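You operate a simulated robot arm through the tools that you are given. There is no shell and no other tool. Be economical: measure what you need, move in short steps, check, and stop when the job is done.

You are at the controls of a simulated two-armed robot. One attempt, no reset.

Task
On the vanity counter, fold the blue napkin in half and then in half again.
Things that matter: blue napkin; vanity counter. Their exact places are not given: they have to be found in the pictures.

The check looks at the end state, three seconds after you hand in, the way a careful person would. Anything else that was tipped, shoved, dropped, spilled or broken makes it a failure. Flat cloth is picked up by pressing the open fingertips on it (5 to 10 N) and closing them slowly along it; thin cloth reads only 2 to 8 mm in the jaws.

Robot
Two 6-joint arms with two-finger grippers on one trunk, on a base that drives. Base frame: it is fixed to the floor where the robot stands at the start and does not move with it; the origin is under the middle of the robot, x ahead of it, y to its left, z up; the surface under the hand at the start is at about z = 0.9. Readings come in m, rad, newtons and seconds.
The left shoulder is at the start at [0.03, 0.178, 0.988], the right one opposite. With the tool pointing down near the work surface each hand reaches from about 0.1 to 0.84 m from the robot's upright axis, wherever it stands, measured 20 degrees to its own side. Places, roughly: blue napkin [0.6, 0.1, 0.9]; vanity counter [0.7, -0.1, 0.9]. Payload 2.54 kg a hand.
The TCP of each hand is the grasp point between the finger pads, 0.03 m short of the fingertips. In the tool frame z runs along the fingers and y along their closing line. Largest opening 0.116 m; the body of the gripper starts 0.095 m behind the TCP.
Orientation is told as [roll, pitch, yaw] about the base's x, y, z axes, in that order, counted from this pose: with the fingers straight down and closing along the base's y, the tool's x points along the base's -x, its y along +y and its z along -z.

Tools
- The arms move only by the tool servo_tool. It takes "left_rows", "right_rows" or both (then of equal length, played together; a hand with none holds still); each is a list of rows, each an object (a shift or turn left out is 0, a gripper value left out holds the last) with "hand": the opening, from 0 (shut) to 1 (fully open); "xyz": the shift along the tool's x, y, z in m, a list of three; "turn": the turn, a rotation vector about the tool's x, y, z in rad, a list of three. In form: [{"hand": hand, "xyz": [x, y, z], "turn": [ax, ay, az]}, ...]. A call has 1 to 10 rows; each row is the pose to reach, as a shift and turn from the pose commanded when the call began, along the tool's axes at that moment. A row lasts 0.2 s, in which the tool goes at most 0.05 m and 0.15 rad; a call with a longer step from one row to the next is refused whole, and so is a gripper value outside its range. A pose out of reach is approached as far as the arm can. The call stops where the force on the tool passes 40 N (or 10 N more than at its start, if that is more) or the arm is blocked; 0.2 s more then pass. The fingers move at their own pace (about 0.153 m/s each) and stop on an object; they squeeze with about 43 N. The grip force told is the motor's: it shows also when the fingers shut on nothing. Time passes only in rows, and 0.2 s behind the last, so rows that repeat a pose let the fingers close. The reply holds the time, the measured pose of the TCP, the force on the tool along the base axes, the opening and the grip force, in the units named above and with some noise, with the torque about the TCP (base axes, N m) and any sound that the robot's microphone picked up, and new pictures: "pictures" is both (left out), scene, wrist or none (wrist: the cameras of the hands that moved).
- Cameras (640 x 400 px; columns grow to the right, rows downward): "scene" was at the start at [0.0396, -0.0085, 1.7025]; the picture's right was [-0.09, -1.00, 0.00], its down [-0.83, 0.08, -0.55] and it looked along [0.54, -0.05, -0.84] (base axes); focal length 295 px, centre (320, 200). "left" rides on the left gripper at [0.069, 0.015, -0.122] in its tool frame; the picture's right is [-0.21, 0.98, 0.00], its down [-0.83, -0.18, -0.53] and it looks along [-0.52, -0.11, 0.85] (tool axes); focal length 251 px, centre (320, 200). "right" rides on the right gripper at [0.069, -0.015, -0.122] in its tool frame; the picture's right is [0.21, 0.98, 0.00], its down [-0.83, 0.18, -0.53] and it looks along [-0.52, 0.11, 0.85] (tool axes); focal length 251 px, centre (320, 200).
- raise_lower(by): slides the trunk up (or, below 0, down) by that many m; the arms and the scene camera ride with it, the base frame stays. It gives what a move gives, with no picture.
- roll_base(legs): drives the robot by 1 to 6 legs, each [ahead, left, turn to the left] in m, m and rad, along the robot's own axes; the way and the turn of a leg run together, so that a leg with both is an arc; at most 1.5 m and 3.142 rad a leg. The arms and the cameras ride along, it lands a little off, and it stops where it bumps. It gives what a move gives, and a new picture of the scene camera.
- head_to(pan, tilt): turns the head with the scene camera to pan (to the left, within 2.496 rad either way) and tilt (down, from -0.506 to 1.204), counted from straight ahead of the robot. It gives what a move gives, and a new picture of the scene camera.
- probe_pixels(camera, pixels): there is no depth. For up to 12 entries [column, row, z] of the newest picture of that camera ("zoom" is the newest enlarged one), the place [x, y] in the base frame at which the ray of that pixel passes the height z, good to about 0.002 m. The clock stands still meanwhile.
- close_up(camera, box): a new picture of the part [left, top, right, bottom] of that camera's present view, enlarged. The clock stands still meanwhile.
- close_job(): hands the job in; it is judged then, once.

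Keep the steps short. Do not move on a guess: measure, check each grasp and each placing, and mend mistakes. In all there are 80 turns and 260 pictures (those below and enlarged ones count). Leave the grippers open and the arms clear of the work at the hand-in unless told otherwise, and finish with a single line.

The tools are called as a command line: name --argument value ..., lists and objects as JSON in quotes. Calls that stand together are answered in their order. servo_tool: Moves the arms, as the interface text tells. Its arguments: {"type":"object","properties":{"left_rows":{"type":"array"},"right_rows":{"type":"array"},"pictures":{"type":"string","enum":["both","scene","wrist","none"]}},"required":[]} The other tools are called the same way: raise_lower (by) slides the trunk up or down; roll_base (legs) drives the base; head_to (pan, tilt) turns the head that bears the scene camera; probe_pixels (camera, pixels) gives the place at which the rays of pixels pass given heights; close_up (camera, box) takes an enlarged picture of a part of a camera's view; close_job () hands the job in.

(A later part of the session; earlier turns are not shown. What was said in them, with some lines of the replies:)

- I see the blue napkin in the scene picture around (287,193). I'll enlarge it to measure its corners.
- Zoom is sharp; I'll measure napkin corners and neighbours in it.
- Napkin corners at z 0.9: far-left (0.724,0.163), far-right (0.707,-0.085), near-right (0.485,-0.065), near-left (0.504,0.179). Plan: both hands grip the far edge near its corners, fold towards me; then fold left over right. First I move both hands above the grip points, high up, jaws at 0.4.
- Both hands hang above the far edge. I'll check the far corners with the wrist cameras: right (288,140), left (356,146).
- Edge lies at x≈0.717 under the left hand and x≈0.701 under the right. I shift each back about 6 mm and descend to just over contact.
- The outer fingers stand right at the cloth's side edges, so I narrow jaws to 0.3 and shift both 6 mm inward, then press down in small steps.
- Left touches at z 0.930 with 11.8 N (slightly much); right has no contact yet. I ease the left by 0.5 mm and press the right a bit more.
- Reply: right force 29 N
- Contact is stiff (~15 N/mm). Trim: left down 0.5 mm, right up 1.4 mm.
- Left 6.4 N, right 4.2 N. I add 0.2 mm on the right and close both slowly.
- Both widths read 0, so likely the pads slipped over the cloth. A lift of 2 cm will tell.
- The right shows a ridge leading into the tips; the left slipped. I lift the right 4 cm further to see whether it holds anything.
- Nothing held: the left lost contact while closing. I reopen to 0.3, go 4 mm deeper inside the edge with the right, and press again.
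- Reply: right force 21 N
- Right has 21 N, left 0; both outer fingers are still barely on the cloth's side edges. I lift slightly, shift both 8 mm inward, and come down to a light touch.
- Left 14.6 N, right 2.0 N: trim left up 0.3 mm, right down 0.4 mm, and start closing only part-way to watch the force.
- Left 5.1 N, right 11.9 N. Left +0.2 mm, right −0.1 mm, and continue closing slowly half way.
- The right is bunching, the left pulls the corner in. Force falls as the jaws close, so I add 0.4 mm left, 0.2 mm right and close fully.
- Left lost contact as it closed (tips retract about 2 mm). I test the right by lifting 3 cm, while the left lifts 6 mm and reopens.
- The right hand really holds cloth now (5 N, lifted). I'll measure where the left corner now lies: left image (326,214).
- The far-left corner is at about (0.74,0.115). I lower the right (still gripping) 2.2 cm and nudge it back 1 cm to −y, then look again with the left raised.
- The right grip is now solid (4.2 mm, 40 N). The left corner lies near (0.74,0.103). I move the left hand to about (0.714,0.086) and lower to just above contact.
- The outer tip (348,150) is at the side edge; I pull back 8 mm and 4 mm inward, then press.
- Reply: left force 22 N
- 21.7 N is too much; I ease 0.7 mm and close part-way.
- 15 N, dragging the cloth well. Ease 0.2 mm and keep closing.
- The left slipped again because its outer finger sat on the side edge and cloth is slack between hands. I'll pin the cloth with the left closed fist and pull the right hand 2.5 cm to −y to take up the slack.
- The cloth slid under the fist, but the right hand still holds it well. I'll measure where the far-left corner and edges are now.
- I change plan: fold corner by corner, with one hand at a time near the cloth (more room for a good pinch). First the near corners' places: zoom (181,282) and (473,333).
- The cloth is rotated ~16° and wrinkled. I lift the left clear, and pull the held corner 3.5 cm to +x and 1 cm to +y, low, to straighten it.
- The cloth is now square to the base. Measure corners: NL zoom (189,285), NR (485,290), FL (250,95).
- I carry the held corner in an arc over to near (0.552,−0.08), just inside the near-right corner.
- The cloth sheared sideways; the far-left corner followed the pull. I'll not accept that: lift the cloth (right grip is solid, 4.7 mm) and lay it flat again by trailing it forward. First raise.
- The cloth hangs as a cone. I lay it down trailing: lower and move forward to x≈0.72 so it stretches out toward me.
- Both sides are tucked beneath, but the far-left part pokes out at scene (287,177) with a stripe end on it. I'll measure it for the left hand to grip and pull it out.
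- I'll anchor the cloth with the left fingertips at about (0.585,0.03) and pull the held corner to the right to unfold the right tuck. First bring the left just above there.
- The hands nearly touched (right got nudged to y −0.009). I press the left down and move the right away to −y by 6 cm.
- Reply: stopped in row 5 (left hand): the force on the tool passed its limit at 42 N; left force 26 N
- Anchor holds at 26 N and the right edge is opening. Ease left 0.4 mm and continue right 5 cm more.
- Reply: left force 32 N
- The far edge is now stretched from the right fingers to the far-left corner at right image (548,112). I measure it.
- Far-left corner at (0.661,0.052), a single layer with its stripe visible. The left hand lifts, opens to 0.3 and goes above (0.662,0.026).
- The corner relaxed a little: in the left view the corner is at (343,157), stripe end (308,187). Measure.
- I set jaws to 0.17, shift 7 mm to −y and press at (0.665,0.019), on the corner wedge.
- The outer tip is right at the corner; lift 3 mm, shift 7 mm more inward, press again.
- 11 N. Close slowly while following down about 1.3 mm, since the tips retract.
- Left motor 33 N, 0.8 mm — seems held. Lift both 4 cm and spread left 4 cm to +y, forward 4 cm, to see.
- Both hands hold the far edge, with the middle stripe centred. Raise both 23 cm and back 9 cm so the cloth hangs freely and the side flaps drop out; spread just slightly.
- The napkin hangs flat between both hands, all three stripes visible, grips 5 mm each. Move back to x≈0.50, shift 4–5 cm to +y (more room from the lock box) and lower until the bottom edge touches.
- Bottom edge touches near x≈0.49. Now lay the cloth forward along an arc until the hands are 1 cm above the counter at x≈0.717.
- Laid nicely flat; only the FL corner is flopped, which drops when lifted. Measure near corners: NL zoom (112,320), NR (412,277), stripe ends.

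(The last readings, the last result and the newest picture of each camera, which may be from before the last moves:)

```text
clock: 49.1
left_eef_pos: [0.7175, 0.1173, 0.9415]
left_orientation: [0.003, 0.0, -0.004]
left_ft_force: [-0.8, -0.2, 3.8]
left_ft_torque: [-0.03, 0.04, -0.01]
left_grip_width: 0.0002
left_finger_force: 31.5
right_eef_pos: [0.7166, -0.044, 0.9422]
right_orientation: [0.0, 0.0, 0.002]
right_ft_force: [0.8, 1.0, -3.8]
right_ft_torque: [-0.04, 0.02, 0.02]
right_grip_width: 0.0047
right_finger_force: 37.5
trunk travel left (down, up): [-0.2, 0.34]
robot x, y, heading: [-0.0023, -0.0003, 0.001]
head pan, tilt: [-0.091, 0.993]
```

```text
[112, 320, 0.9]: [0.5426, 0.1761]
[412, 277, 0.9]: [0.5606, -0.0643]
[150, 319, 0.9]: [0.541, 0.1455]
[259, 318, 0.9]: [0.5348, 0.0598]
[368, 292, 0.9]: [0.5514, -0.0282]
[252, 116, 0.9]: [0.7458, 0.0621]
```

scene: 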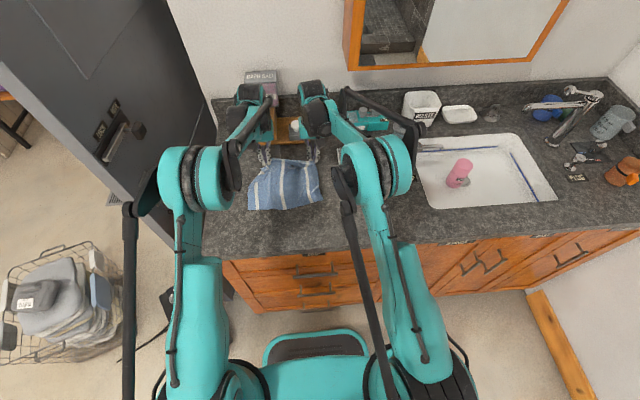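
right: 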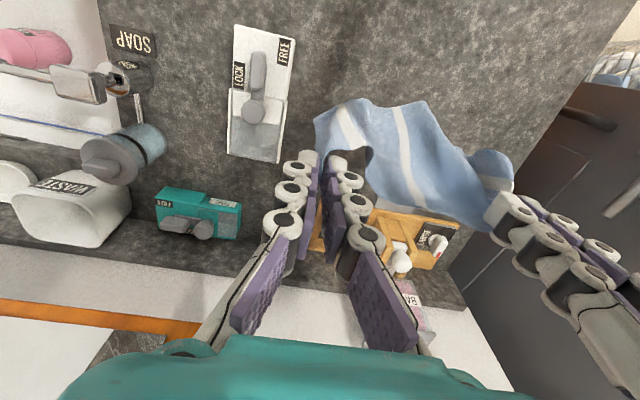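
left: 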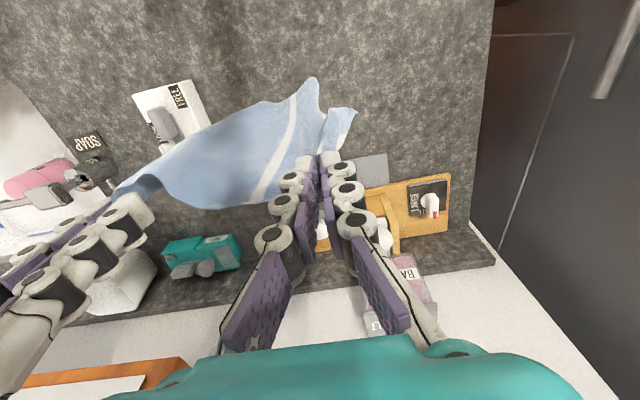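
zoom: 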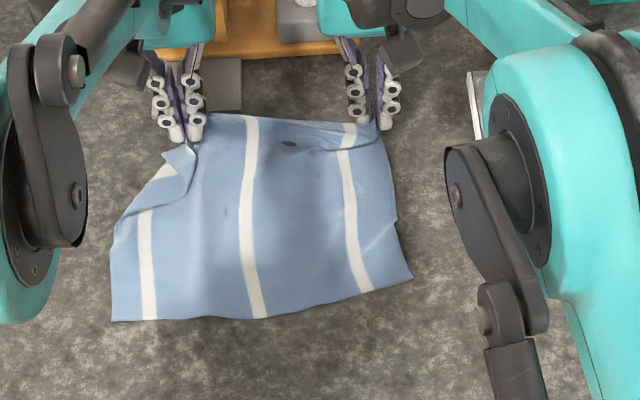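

Fold: both hands arc over to the near edge — left to (0.553,0.124), right to (0.566,−0.044).

servo_tool --left_rows '[{"xyz": [0.005, 0, -0.03]}, {"xyz": [0.02, 0, -0.06]}, {"xyz": [0.045, 0.002, -0.085]}, {"xyz": [0.07, 0.003, -0.095]}, {"xyz": [0.095, 0.004, -0.095]}, {"xyz": [0.12, 0.006, -0.085]}, {"xyz": [0.14, 0.007, -0.065]}, {"xyz": [0.155, 0.008, -0.04]}, {"xyz": [0.163, 0.008, -0.02]}, {"xyz": [0.165, 0.008, -0.005]}]' --right_rows '[{"xyz": [0.005, 0, -0.03]}, {"xyz": [0.019, 0, -0.06]}, {"xyz": [0.042, 0, -0.085]}, {"xyz": [0.065, 0, -0.095]}, {"xyz": [0.088, 0, -0.095]}, {"xyz": [0.11, 0, -0.085]}, {"xyz": [0.128, 0, -0.065]}, {"xyz": [0.142, 0, -0.04]}, {"xyz": [0.15, 0, -0.02]}, {"xyz": [0.152, 0, -0.005]}]'

close_up --camera "scene" --box '[220, 130, 380, 230]'

```text
clock: 51.3
left_eef_pos: [0.5537, 0.1266, 0.9448]
left_orientation: [0.001, 0.001, -0.004]
left_ft_force: [-0.3, -3.0, -2.9]
left_ft_torque: [0.03, 0.08, -0.03]
left_grip_width: 0.0046
left_finger_force: 39.5
right_eef_pos: [0.565, -0.0423, 0.947]
right_orientation: [-0.001, 0.001, 0.006]
right_ft_force: [0.8, 1.2, 1.5]
right_ft_torque: [0.01, 0.0, -0.03]
right_grip_width: 0.0042
right_finger_force: 30.3
trunk travel left (down, up): [-0.2, 0.34]
robot x, y, heading: [-0.0013, 0.0009, 0.0]
head pan, tilt: [-0.091, 0.993]
```

scene: 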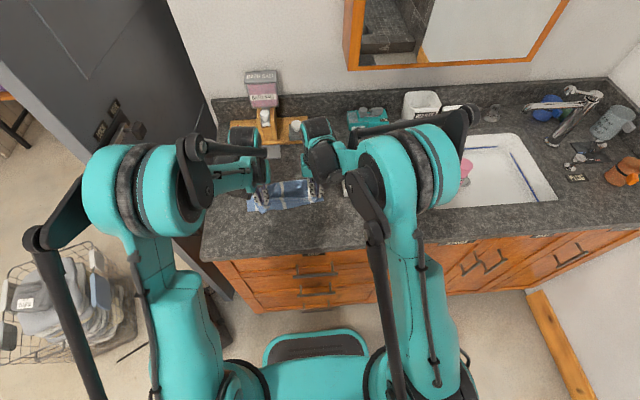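
right: 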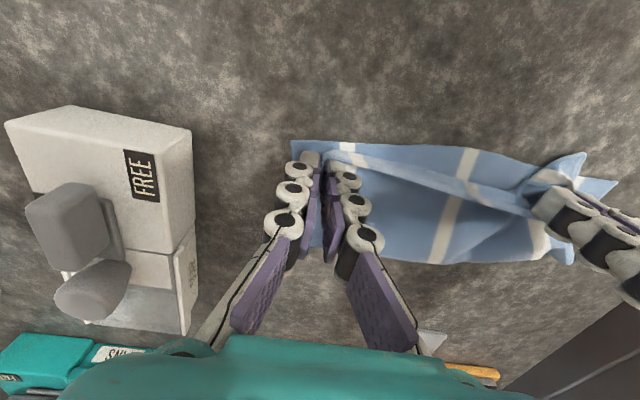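
left: 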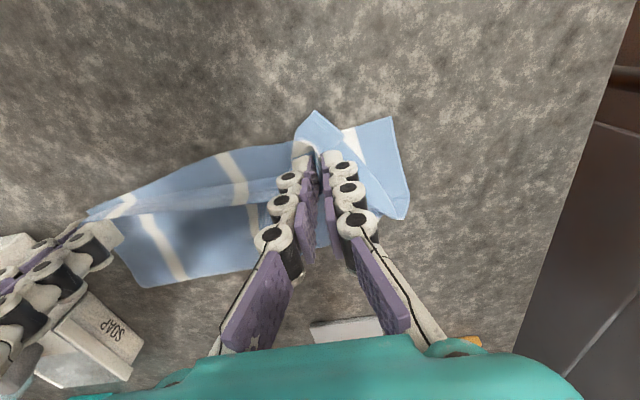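

```text
4.00 times, centred on (300, 180) of scene
```

zoom: 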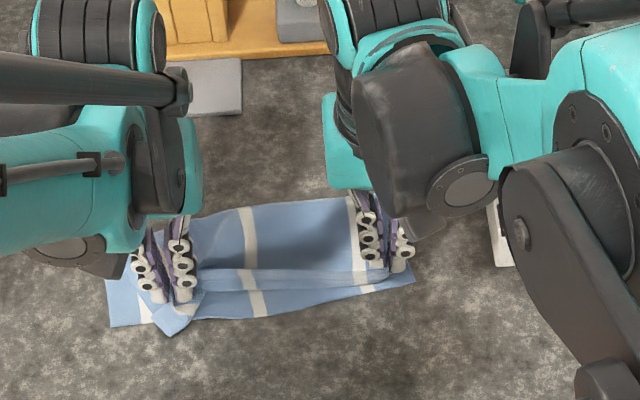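

Folded in half well: top edge is ~1.5 cm short of the bottom near edge. Shift both 1 cm more toward me, spread slightly, lower 1 cm, and open gently.

servo_tool --left_rows '[{"xyz": [0.005, 0.006, 0]}, {"xyz": [0.012, 0.014, 0.003]}, {"xyz": [0.012, 0.014, 0.008]}, {"xyz": [0.012, 0.014, 0.011]}, {"hand": 0.05, "xyz": [0.012, 0.014, 0.011]}, {"hand": 0.12, "xyz": [0.012, 0.014, 0.011]}, {"hand": 0.2, "xyz": [0.012, 0.014, 0.011]}, {"xyz": [0.012, 0.014, -0.005]}, {"xyz": [0.012, 0.014, -0.04]}, {"xyz": [0.012, 0.014, -0.08]}]' --right_rows '[{"xyz": [0.005, -0.003, 0]}, {"xyz": [0.012, -0.008, 0.003]}, {"xyz": [0.012, -0.008, 0.008]}, {"xyz": [0.012, -0.008, 0.012]}, {"hand": 0.05, "xyz": [0.012, -0.008, 0.012]}, {"hand": 0.12, "xyz": [0.012, -0.008, 0.012]}, {"hand": 0.2, "xyz": [0.012, -0.008, 0.012]}, {"xyz": [0.012, -0.008, -0.005]}, {"xyz": [0.012, -0.008, -0.04]}, {"xyz": [0.012, -0.008, -0.08]}]'

close_up --camera "scene" --box '[220, 130, 380, 230]'

```text
clock: 53.5
left_eef_pos: [0.5369, 0.139, 1.029]
left_orientation: [0.001, -0.002, -0.004]
left_ft_force: [-0.5, 0.1, 0.3]
left_ft_torque: [0.02, -0.03, -0.01]
left_grip_width: 0.023
left_finger_force: 0.0
right_eef_pos: [0.5505, -0.0536, 1.0281]
right_orientation: [0.0, -0.003, 0.004]
right_ft_force: [-0.5, -0.9, 1.4]
right_ft_torque: [-0.01, 0.03, 0.03]
right_grip_width: 0.0231
right_finger_force: 0.0
trunk travel left (down, up): [-0.2, 0.34]
robot x, y, heading: [0.0026, 0.0005, 0.002]
head pan, tilt: [-0.091, 0.993]
```

scene: 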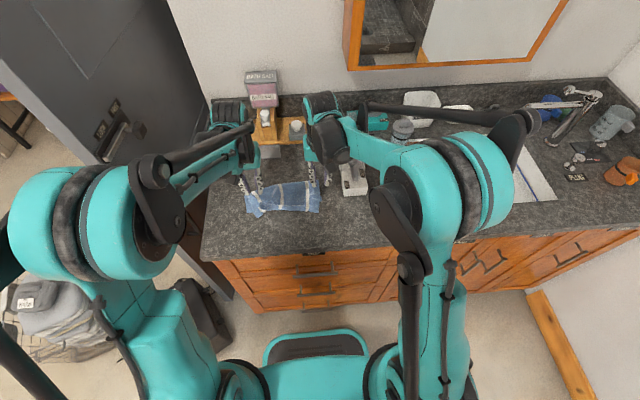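
right: 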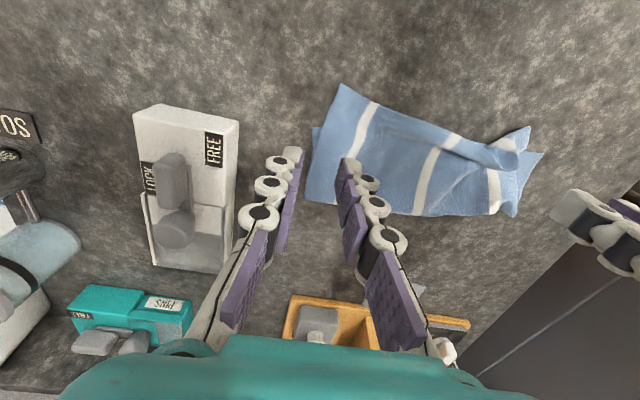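
left: 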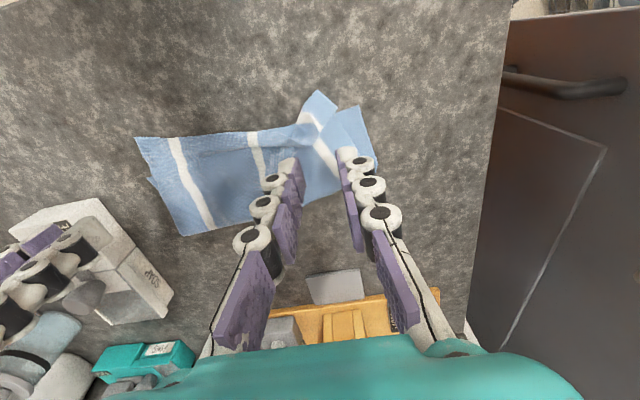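

```text
4.00 times, centred on (300, 180) of scene
```

zoom: 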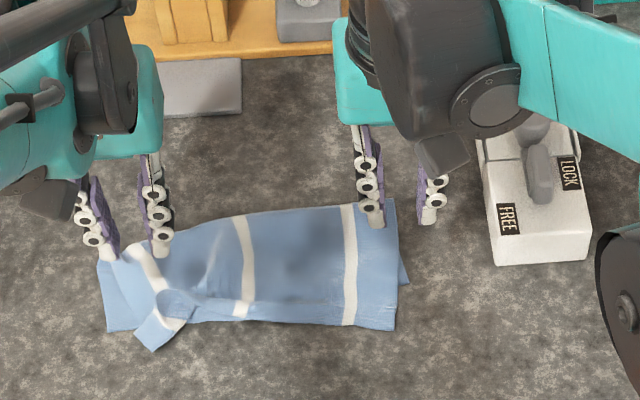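

The first fold is good; right side is aligned, but the top layer's left corner is twisted (~4 cm off) with a ripple. Measure: left view corner tip (318,91), bottom near-left corner (358,107).

close_up --camera "left" --box '[120, 60, 440, 260]'

probe_pixels --camera "left" --pixels '[[318, 91, 0.903], [358, 107, 0.9], [303, 112, 0.903], [340, 118, 0.905], [375, 155, 0.9], [135, 138, 0.9], [187, 236, 0.9]]'

```text
2.00 times, centred on (280, 160) of left
```

zoom: 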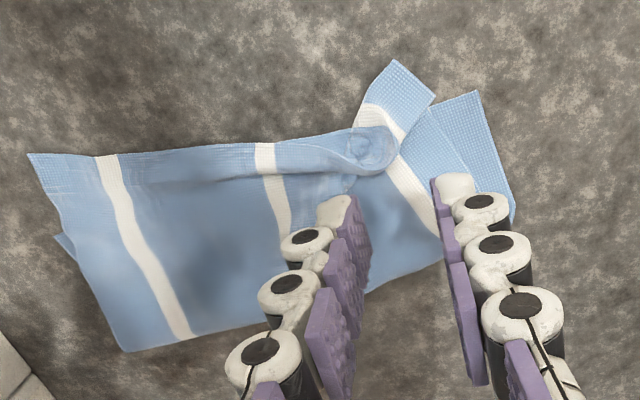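

```text
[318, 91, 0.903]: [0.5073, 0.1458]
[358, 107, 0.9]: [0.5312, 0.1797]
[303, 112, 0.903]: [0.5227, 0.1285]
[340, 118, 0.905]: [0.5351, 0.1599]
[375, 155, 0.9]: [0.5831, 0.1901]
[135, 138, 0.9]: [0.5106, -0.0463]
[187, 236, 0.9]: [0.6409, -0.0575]
```

The flap's tip is at (0.507,0.146), it belongs at about (0.531,0.180). I'll press it lightly with closed left fingertips and drag it there. First go down to just above; move the right hand clear.

servo_tool --left_rows '[{"hand": 0, "xyz": [0.01, 0.004, 0.03]}, {"xyz": [0.02, 0.009, 0.065]}, {"xyz": [0.02, 0.009, 0.09]}, {"xyz": [0.02, 0.009, 0.096]}, {"xyz": [0.02, 0.009, 0.0985]}]' --right_rows '[{"xyz": [0, -0.03, -0.02]}, {"xyz": [0, -0.06, -0.04]}, {"xyz": [0, -0.1, -0.06]}, {"xyz": [0, -0.14, -0.06]}, {"xyz": [0, -0.18, -0.06]}]' --pictures "none"

```text
clock: 54.7
left_eef_pos: [0.5212, 0.1483, 0.9291]
left_orientation: [0.002, -0.003, -0.003]
left_ft_force: [3.9, 1.6, 36.1]
left_ft_torque: [-0.09, -0.24, 0.04]
left_grip_width: 0.0003
left_finger_force: 28.5
right_eef_pos: [0.554, -0.2331, 1.0871]
right_orientation: [0.002, -0.002, 0.006]
right_ft_force: [-0.1, 0.0, -0.4]
right_ft_torque: [0.03, 0.0, -0.04]
right_grip_width: 0.0231
right_finger_force: 0.2
trunk travel left (down, up): [-0.2, 0.34]
robot x, y, heading: [-0.0009, -0.0008, -0.002]
head pan, tilt: [-0.091, 0.993]
```

36 N is too much; ease 1.8 mm, then drag (+0.022 x, +0.036 y).

servo_tool --left_rows '[{"xyz": [0, 0, -0.0018]}, {"xyz": [0, 0, -0.0018]}, {"xyz": [0, 0.006, -0.0018]}, {"xyz": [-0.004, 0.013, -0.0018]}, {"xyz": [-0.009, 0.02, -0.0018]}, {"xyz": [-0.014, 0.027, -0.0018]}, {"xyz": [-0.019, 0.033, -0.0018]}]' --pictures "both"

close_up --camera "scene" --box '[220, 130, 380, 230]'

```text
clock: 56.3
left_eef_pos: [0.5404, 0.1824, 0.9295]
left_orientation: [0.002, 0.0, -0.004]
left_ft_force: [-0.2, 0.0, 0.6]
left_ft_torque: [-0.02, 0.0, 0.03]
left_grip_width: 0.0
left_finger_force: 28.9
right_eef_pos: [0.5555, -0.2326, 1.084]
right_orientation: [0.0, 0.0, 0.004]
right_ft_force: [0.2, 0.0, 0.8]
right_ft_torque: [0.02, 0.02, 0.02]
right_grip_width: 0.0232
right_finger_force: 0.1
trunk travel left (down, up): [-0.2, 0.34]
robot x, y, heading: [-0.0005, -0.0001, -0.001]
head pan, tilt: [-0.091, 0.993]
```

scene: 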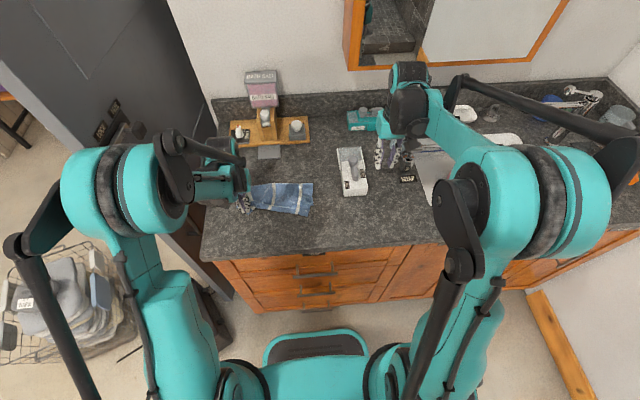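
left: 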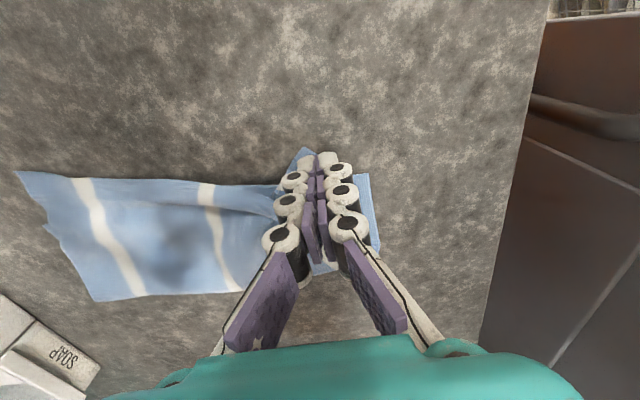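

```text
4.00 times, centred on (300, 180) of scene
```

zoom: 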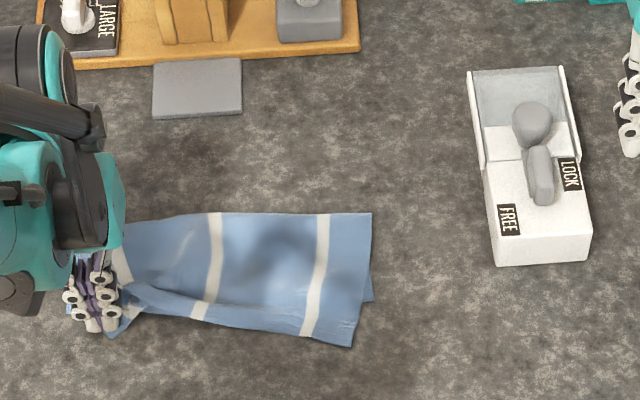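

The whole napkin moved along a bit. I lift the left hand away and look.

servo_tool --left_rows '[{"xyz": [0, 0, -0.04]}, {"xyz": [0, 0, -0.08]}, {"xyz": [0.03, 0.02, -0.11]}, {"xyz": [0.06, 0.05, -0.11]}, {"xyz": [0.09, 0.08, -0.11]}]' --pictures "none"

close_up --camera "scene" --box '[210, 150, 340, 230]'

close_up --camera "left" --box '[0, 60, 440, 335]'

```text
clock: 57.5
left_eef_pos: [0.4475, 0.2632, 1.0374]
left_orientation: [0.0, -0.001, -0.004]
left_ft_force: [-0.2, 0.6, -0.3]
left_ft_torque: [0.01, -0.05, 0.0]
left_grip_width: 0.0002
left_finger_force: 28.6
right_eef_pos: [0.5534, -0.2311, 1.0865]
right_orientation: [0.0, -0.002, 0.003]
right_ft_force: [-0.9, 0.6, 0.6]
right_ft_torque: [0.01, -0.04, 0.02]
right_grip_width: 0.0231
right_finger_force: 0.0
trunk travel left (down, up): [-0.2, 0.34]
robot x, y, heading: [-0.0001, -0.0, -0.0]
head pan, tilt: [-0.091, 0.993]
```

```text
4.92 times, centred on (275, 190) of scene
```

zoom: 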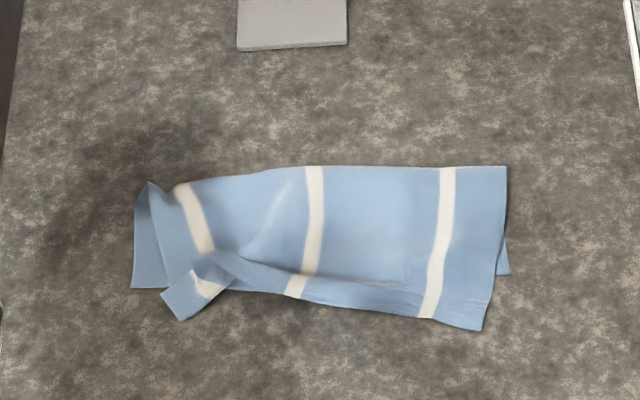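

```text
1.45 times, centred on (220, 198) of left
```

zoom: 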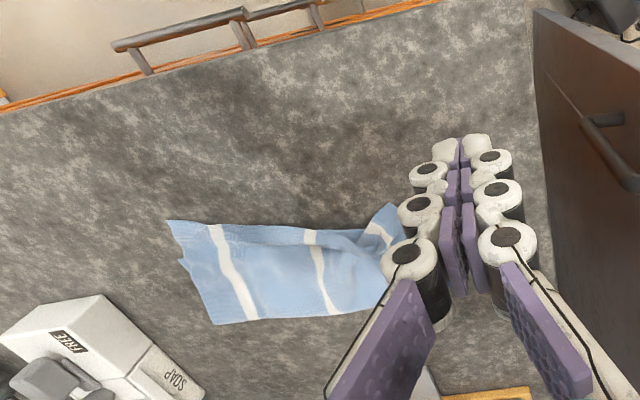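

A proper half fold, with a small pucker on the left. Second fold: right half over left, with the right hand gripping the middle of the right end. Measure the outline.

probe_pixels --camera "scene" --pixels '[[313, 183.5, 0.903], [308.5, 216.4, 0.903], [313, 204.6, 0.9], [237.4, 191, 0.9], [236.8, 207.9, 0.9], [240.4, 186.3, 0.9], [273, 196, 0.903], [246.5, 214, 0.9], [272, 183.7, 0.903]]'

```text
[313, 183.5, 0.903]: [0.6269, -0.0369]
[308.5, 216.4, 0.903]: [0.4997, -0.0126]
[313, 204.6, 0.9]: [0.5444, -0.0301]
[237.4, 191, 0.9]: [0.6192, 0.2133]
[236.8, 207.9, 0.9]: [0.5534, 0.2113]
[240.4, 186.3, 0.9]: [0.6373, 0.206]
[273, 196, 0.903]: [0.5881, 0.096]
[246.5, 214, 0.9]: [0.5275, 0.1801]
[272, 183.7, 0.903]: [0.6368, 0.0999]
```

Right end's middle is about (0.575,−0.028). Bring the right hand (jaws 0.3) above (0.575,0.004), and pull the left hand further away.

servo_tool --right_rows '[{"hand": 0.3, "xyz": [-0.003, 0.04, 0]}, {"xyz": [-0.007, 0.085, 0]}, {"xyz": [-0.012, 0.13, 0]}, {"xyz": [-0.016, 0.175, 0]}, {"xyz": [-0.02, 0.215, 0]}, {"xyz": [-0.021, 0.236, 0.02]}, {"xyz": [-0.021, 0.236, 0.06]}, {"xyz": [-0.021, 0.236, 0.1]}, {"xyz": [-0.021, 0.236, 0.13]}, {"xyz": [-0.021, 0.236, 0.146]}]' --left_rows '[{"xyz": [0.02, 0.02, -0.03]}, {"xyz": [0.04, 0.03, -0.06]}, {"xyz": [0.06, 0.04, -0.08]}, {"xyz": [0.06, 0.06, -0.08]}, {"xyz": [0.06, 0.08, -0.08]}, {"xyz": [0.06, 0.08, -0.08]}, {"xyz": [0.06, 0.08, -0.08]}, {"xyz": [0.06, 0.08, -0.08]}, {"xyz": [0.06, 0.08, -0.08]}, {"xyz": [0.06, 0.08, -0.08]}]'

```text
clock: 59.7
left_eef_pos: [0.3904, 0.3424, 1.1177]
left_orientation: [0.0, 0.001, -0.003]
left_ft_force: [-0.1, 0.0, 0.0]
left_ft_torque: [0.0, -0.02, -0.01]
left_grip_width: 0.0
left_finger_force: 28.7
right_eef_pos: [0.5742, 0.0038, 0.9408]
right_orientation: [-0.001, 0.001, 0.005]
right_ft_force: [-0.3, 0.1, 0.3]
right_ft_torque: [-0.04, -0.01, -0.01]
right_grip_width: 0.0348
right_finger_force: 0.0
trunk travel left (down, up): [-0.2, 0.34]
robot x, y, heading: [0.0055, 0.0036, 0.001]
head pan, tilt: [-0.091, 0.993]
```

scene: 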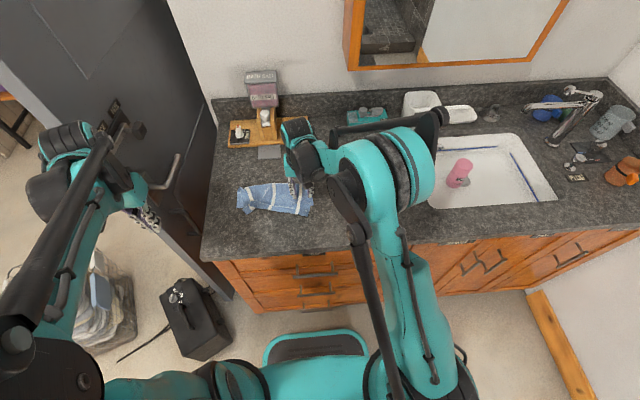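
right: 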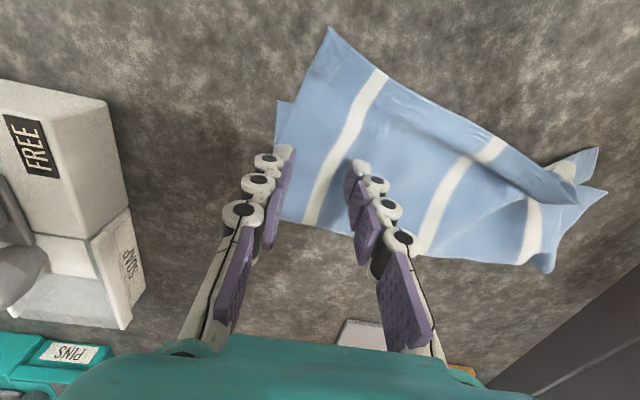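
left: 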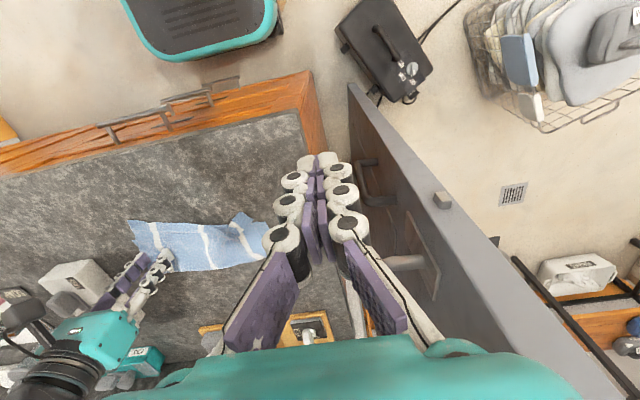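

Outer finger is right on the edge (280,150). Shift 8 mm inward and press.

servo_tool --right_rows '[{"xyz": [0, 0.008, 0]}, {"xyz": [0, 0.008, 0.004]}, {"xyz": [0, 0.008, 0.007]}, {"xyz": [0, 0.008, 0.009]}, {"xyz": [0, 0.008, 0.01]}]' --pictures "none"

```text
clock: 60.9
left_eef_pos: [0.3903, 0.3434, 1.118]
left_orientation: [0.0, -0.002, -0.004]
left_ft_force: [0.1, -0.1, 0.2]
left_ft_torque: [-0.03, 0.01, 0.01]
left_grip_width: 0.0
left_finger_force: 28.9
right_eef_pos: [0.5737, 0.012, 0.9313]
right_orientation: [0.0, -0.001, 0.003]
right_ft_force: [1.8, 0.5, 2.8]
right_ft_torque: [-0.06, -0.05, -0.04]
right_grip_width: 0.0348
right_finger_force: 0.1
trunk travel left (down, up): [-0.2, 0.34]
robot x, y, heading: [-0.0022, 0.003, 0.003]
head pan, tilt: [-0.091, 0.993]
```

2.8 N. Press 0.6 mm more and begin closing, following the tips' retraction.

servo_tool --right_rows '[{"xyz": [0, 0, 0.0005]}, {"xyz": [0, 0, 0.0006]}, {"hand": 0.28, "xyz": [0, 0, 0.0006]}, {"hand": 0.26, "xyz": [0, 0, 0.0007]}, {"hand": 0.24, "xyz": [0, 0, 0.0008]}, {"hand": 0.22, "xyz": [0, 0, 0.0009]}, {"hand": 0.2, "xyz": [0, 0, 0.001]}, {"hand": 0.18, "xyz": [0, 0, 0.0011]}]' --pictures "none"

```text
clock: 62.7
left_eef_pos: [0.3896, 0.3433, 1.1178]
left_orientation: [0.0, -0.002, -0.005]
left_ft_force: [1.0, 0.1, 0.3]
left_ft_torque: [-0.01, -0.01, -0.03]
left_grip_width: 0.0001
left_finger_force: 28.8
right_eef_pos: [0.5739, 0.0111, 0.9301]
right_orientation: [-0.001, 0.0, 0.003]
right_ft_force: [-0.9, 0.1, 8.3]
right_ft_torque: [0.01, 0.04, 0.0]
right_grip_width: 0.0206
right_finger_force: 0.0
trunk travel left (down, up): [-0.2, 0.34]
robot x, y, heading: [-0.0002, 0.0009, 0.003]
head pan, tilt: [-0.091, 0.993]
```

8.3 N, good. Close the rest with 1.3 mm of following.

servo_tool --right_rows '[{"hand": 0.16, "xyz": [0, 0, 0.0002]}, {"hand": 0.14, "xyz": [0, 0, 0.0004]}, {"hand": 0.12, "xyz": [0, 0, 0.0005]}, {"hand": 0.1, "xyz": [0, 0, 0.0007]}, {"hand": 0.08, "xyz": [0, 0, 0.0009]}, {"hand": 0.06, "xyz": [0, 0, 0.0011]}, {"hand": 0.04, "xyz": [0, 0, 0.0012]}, {"hand": 0.02, "xyz": [0, 0, 0.0013]}, {"hand": 0, "xyz": [0, 0, 0.0014]}, {"hand": 0, "xyz": [0, 0, 0.0014]}]' --pictures "wrist"

```text
clock: 64.9
left_eef_pos: [0.3908, 0.3437, 1.1178]
left_orientation: [0.0, -0.001, -0.003]
left_ft_force: [0.7, -2.4, 0.1]
left_ft_torque: [-0.04, 0.03, 0.02]
left_grip_width: 0.0
left_finger_force: 28.5
right_eef_pos: [0.5727, 0.0123, 0.9295]
right_orientation: [-0.001, 0.001, 0.002]
right_ft_force: [-0.8, 3.3, 25.0]
right_ft_torque: [-0.19, 0.04, -0.01]
right_grip_width: 0.0025
right_finger_force: 35.5
trunk travel left (down, up): [-0.2, 0.34]
robot x, y, heading: [0.0016, -0.0005, -0.002]
head pan, tilt: [-0.091, 0.993]
```

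right: 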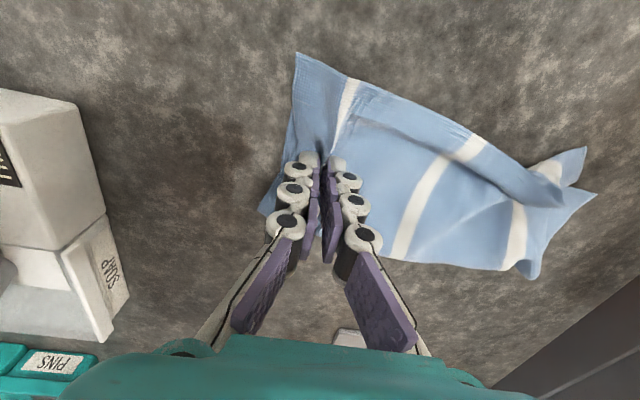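

Gripped (2.5 mm, 35 N). Lift 7 cm to check that both layers come up.

servo_tool --right_rows '[{"xyz": [0, 0, -0.02]}, {"xyz": [0, 0.005, -0.04]}, {"xyz": [0, 0.012, -0.06]}, {"xyz": [0, 0.02, -0.075]}]' --pictures "wrist"

close_up --camera "scene" --box '[210, 140, 340, 230]'

close_up --camera "left" --box '[60, 160, 300, 310]'

```text
clock: 65.9
left_eef_pos: [0.39, 0.3431, 1.1168]
left_orientation: [-0.001, -0.001, -0.002]
left_ft_force: [0.7, 0.1, -0.4]
left_ft_torque: [0.03, 0.0, -0.02]
left_grip_width: 0.0
left_finger_force: 28.2
right_eef_pos: [0.5739, 0.032, 1.0044]
right_orientation: [0.001, 0.0, 0.004]
right_ft_force: [0.4, 0.9, -1.1]
right_ft_torque: [-0.04, 0.04, -0.01]
right_grip_width: 0.0057
right_finger_force: 32.9
trunk travel left (down, up): [-0.2, 0.34]
robot x, y, heading: [0.003, -0.0005, -0.001]
head pan, tilt: [-0.091, 0.993]
```

right: 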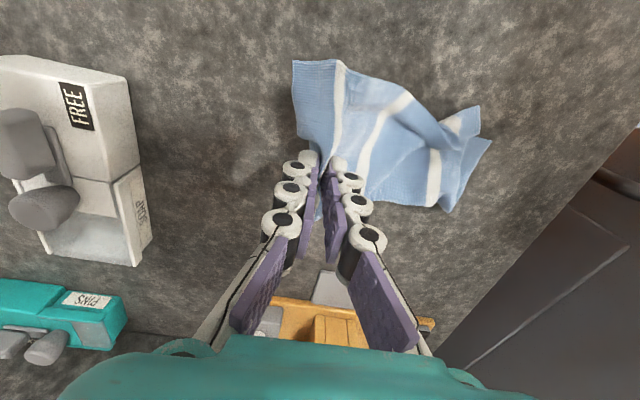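

```text
4.44 times, centred on (275, 185) of scene
```

zoom: 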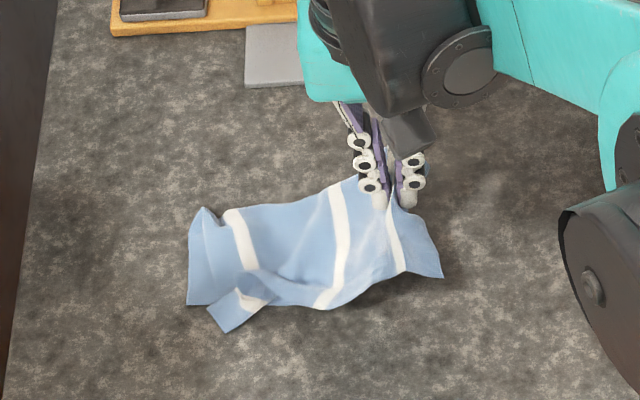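

```text
2.67 times, centred on (180, 235) of left
```

zoom: 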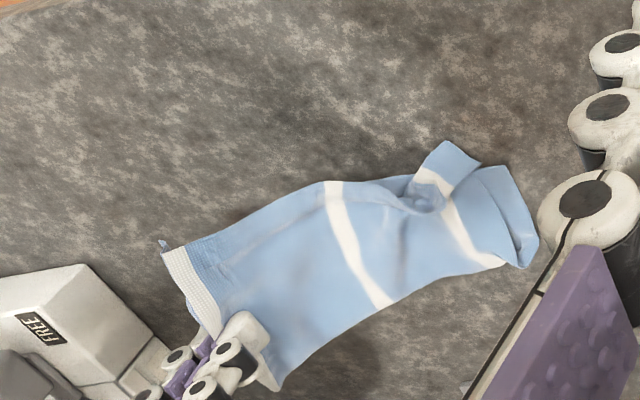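

Both layers came up (5.7 mm). Now arc it over to the left end, target about (0.584,0.187).

servo_tool --right_rows '[{"xyz": [0, 0.02, -0.02]}, {"xyz": [-0.002, 0.045, -0.03]}, {"xyz": [-0.004, 0.07, -0.03]}, {"xyz": [-0.006, 0.095, -0.022]}, {"xyz": [-0.008, 0.115, -0.005]}, {"xyz": [-0.01, 0.133, 0.015]}, {"xyz": [-0.01, 0.145, 0.033]}, {"xyz": [-0.01, 0.153, 0.048]}, {"xyz": [-0.01, 0.155, 0.058]}]'

close_up --camera "scene" --box '[210, 140, 340, 230]'

close_up --camera "left" --box '[60, 160, 300, 310]'

```text
clock: 67.9
left_eef_pos: [0.3898, 0.3424, 1.1177]
left_orientation: [-0.001, 0.001, -0.003]
left_ft_force: [-0.3, 0.4, 0.4]
left_ft_torque: [-0.01, 0.02, -0.03]
left_grip_width: 0.0
left_finger_force: 29.0
right_eef_pos: [0.5823, 0.1874, 0.9463]
right_orientation: [0.0, -0.001, 0.004]
right_ft_force: [-0.1, -0.3, 0.6]
right_ft_torque: [0.01, 0.0, 0.0]
right_grip_width: 0.0049
right_finger_force: 31.1
trunk travel left (down, up): [-0.2, 0.34]
robot x, y, heading: [-0.003, -0.0006, 0.004]
head pan, tilt: [-0.091, 0.993]
```

scene: 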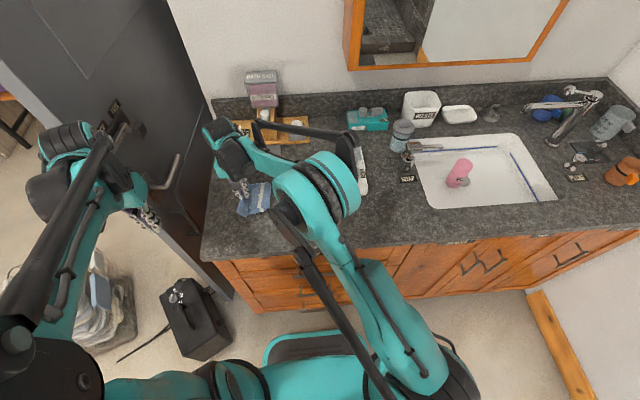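
right: 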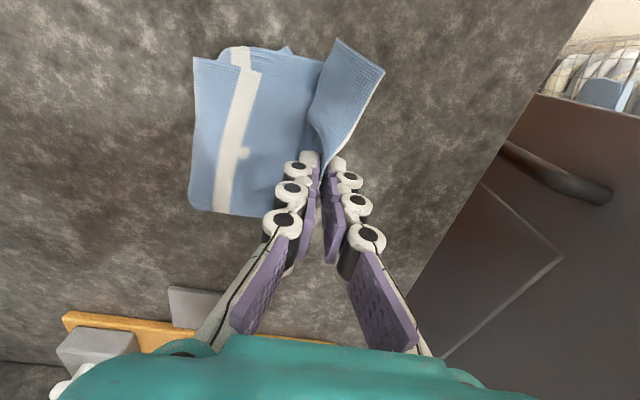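

```text
4.44 times, centred on (275, 185) of scene
```

zoom: 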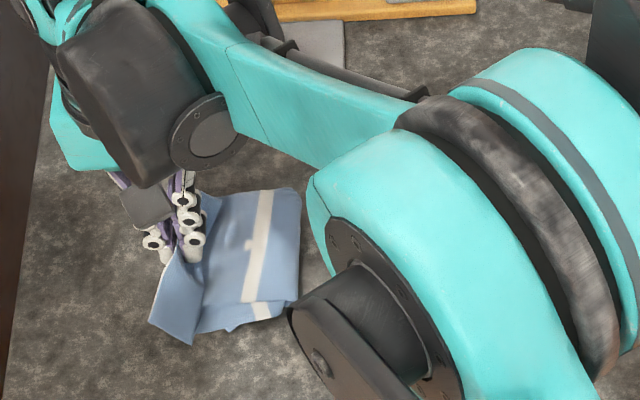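

```text
2.67 times, centred on (180, 235) of left
```

zoom: 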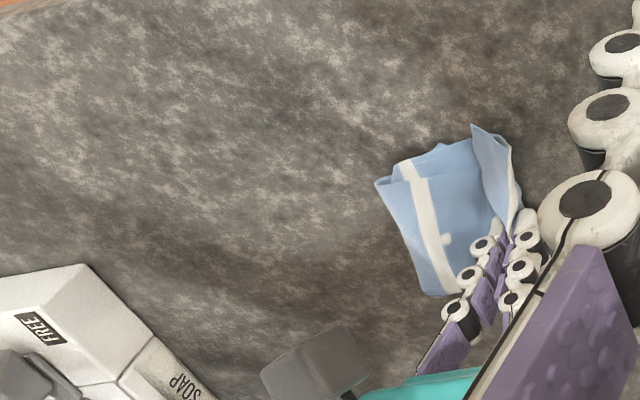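

A neat quarter fold. Lower 7 mm, open gently, rise.

servo_tool --right_rows '[{"xyz": [0, 0, 0.004]}, {"xyz": [0, 0, 0.008]}, {"xyz": [0, 0, 0.008]}, {"hand": 0.05, "xyz": [0, 0, 0.008]}, {"hand": 0.1, "xyz": [0, 0, 0.008]}, {"hand": 0.18, "xyz": [0, 0, 0.008]}, {"xyz": [0, 0, -0.01]}, {"xyz": [0, 0, -0.04]}, {"xyz": [0, 0, -0.08]}, {"xyz": [0, 0, -0.12]}]'

close_up --camera "left" --box '[60, 160, 300, 310]'

close_up --camera "right" --box '[160, 30, 480, 230]'

```text
clock: 70.1
left_eef_pos: [0.3904, 0.3432, 1.1178]
left_orientation: [0.0, -0.003, -0.004]
left_ft_force: [0.0, 0.4, 0.0]
left_ft_torque: [-0.04, -0.01, -0.02]
left_grip_width: 0.0
left_finger_force: 29.1
right_eef_pos: [0.582, 0.1849, 1.0651]
right_orientation: [0.001, 0.0, 0.003]
right_ft_force: [0.2, -0.1, -0.1]
right_ft_torque: [0.03, -0.03, -0.01]
right_grip_width: 0.0208
right_finger_force: 0.1
trunk travel left (down, up): [-0.2, 0.34]
robot x, y, heading: [0.0006, -0.0015, -0.001]
head pan, tilt: [-0.091, 0.993]
```

scene: 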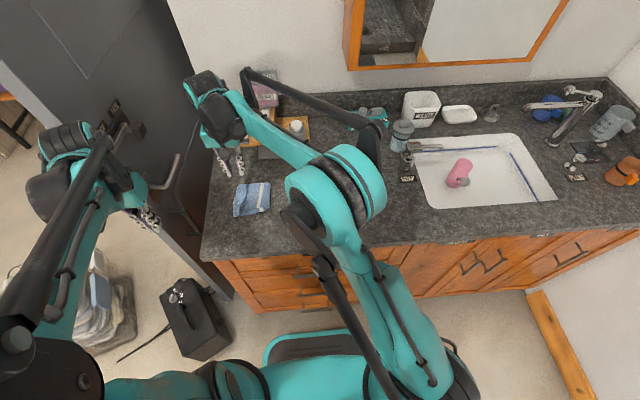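
right: 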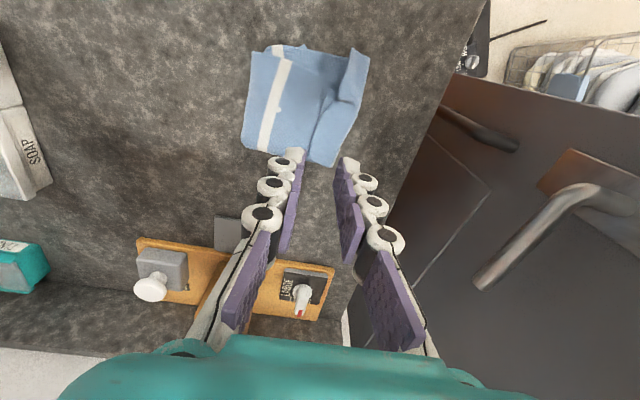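

```text
2.67 times, centred on (180, 235) of left
```

zoom: 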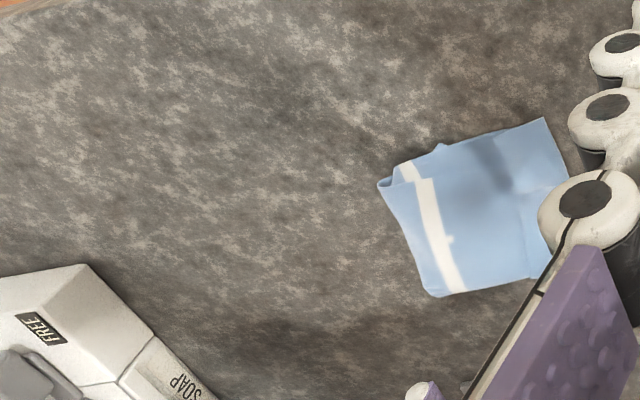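

```text
2.00 times, centred on (320, 130) of right
```

zoom: 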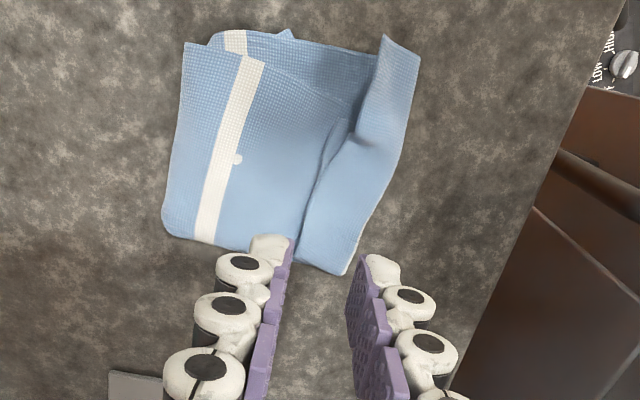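

Quarter fold is done, edges nearly aligned. Now withdraw the right hand (up, then to the right) and open both grippers.

servo_tool --right_rows '[{"xyz": [0, 0, -0.04]}, {"hand": 0.5, "xyz": [0, -0.04, -0.05]}, {"xyz": [0, -0.085, -0.05]}, {"xyz": [0, -0.13, -0.05]}, {"xyz": [0, -0.175, -0.05]}, {"xyz": [0, -0.22, -0.05]}, {"xyz": [0, -0.265, -0.05]}, {"xyz": [0, -0.31, -0.05]}, {"xyz": [0, -0.355, -0.05]}, {"hand": 1, "xyz": [0, -0.4, -0.05]}]' --left_rows '[{"hand": 0.5}, {"hand": 0.8}, {}, {}, {}, {}, {}, {}, {}, {}]' --pictures "scene"

close_up --camera "scene" --box '[200, 120, 360, 220]'

```text
clock: 72.3
left_eef_pos: [0.3905, 0.3422, 1.1192]
left_orientation: [0.002, -0.002, -0.002]
left_ft_force: [0.1, -0.3, -0.2]
left_ft_torque: [-0.01, 0.02, 0.02]
left_grip_width: 0.0927
left_finger_force: 0.0
right_eef_pos: [0.5853, -0.2147, 1.1162]
right_orientation: [0.004, 0.0, 0.005]
right_ft_force: [-0.5, -0.5, 0.6]
right_ft_torque: [0.04, -0.02, 0.01]
right_grip_width: 0.1162
right_finger_force: 0.0
trunk travel left (down, up): [-0.2, 0.34]
robot x, y, heading: [0.0022, 0.0005, 0.003]
head pan, tilt: [-0.091, 0.993]
```

scene: 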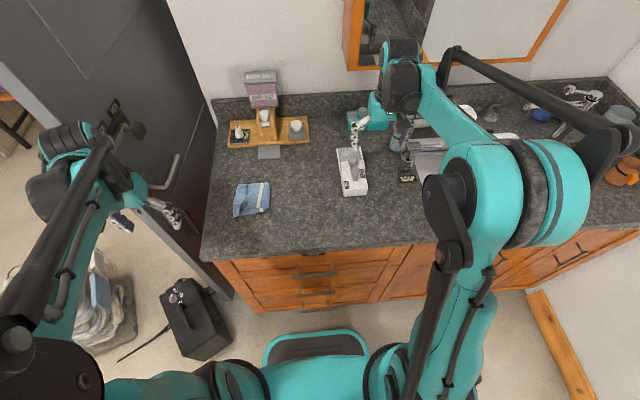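

```text
4.00 times, centred on (280, 170) of scene
```

zoom: 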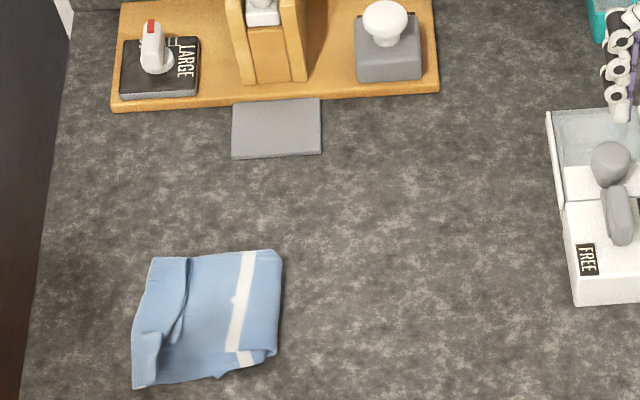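

The napkin lies folded in quarters, the other items look unmoved, both grippers are open and the arms are clear. Handing in.

close_job

```text
The job is handed in.
```

The blue napkin is folded in half and then in half again on the vanity counter, with a small ridge and edges not quite aligned; nothing else looks moved.
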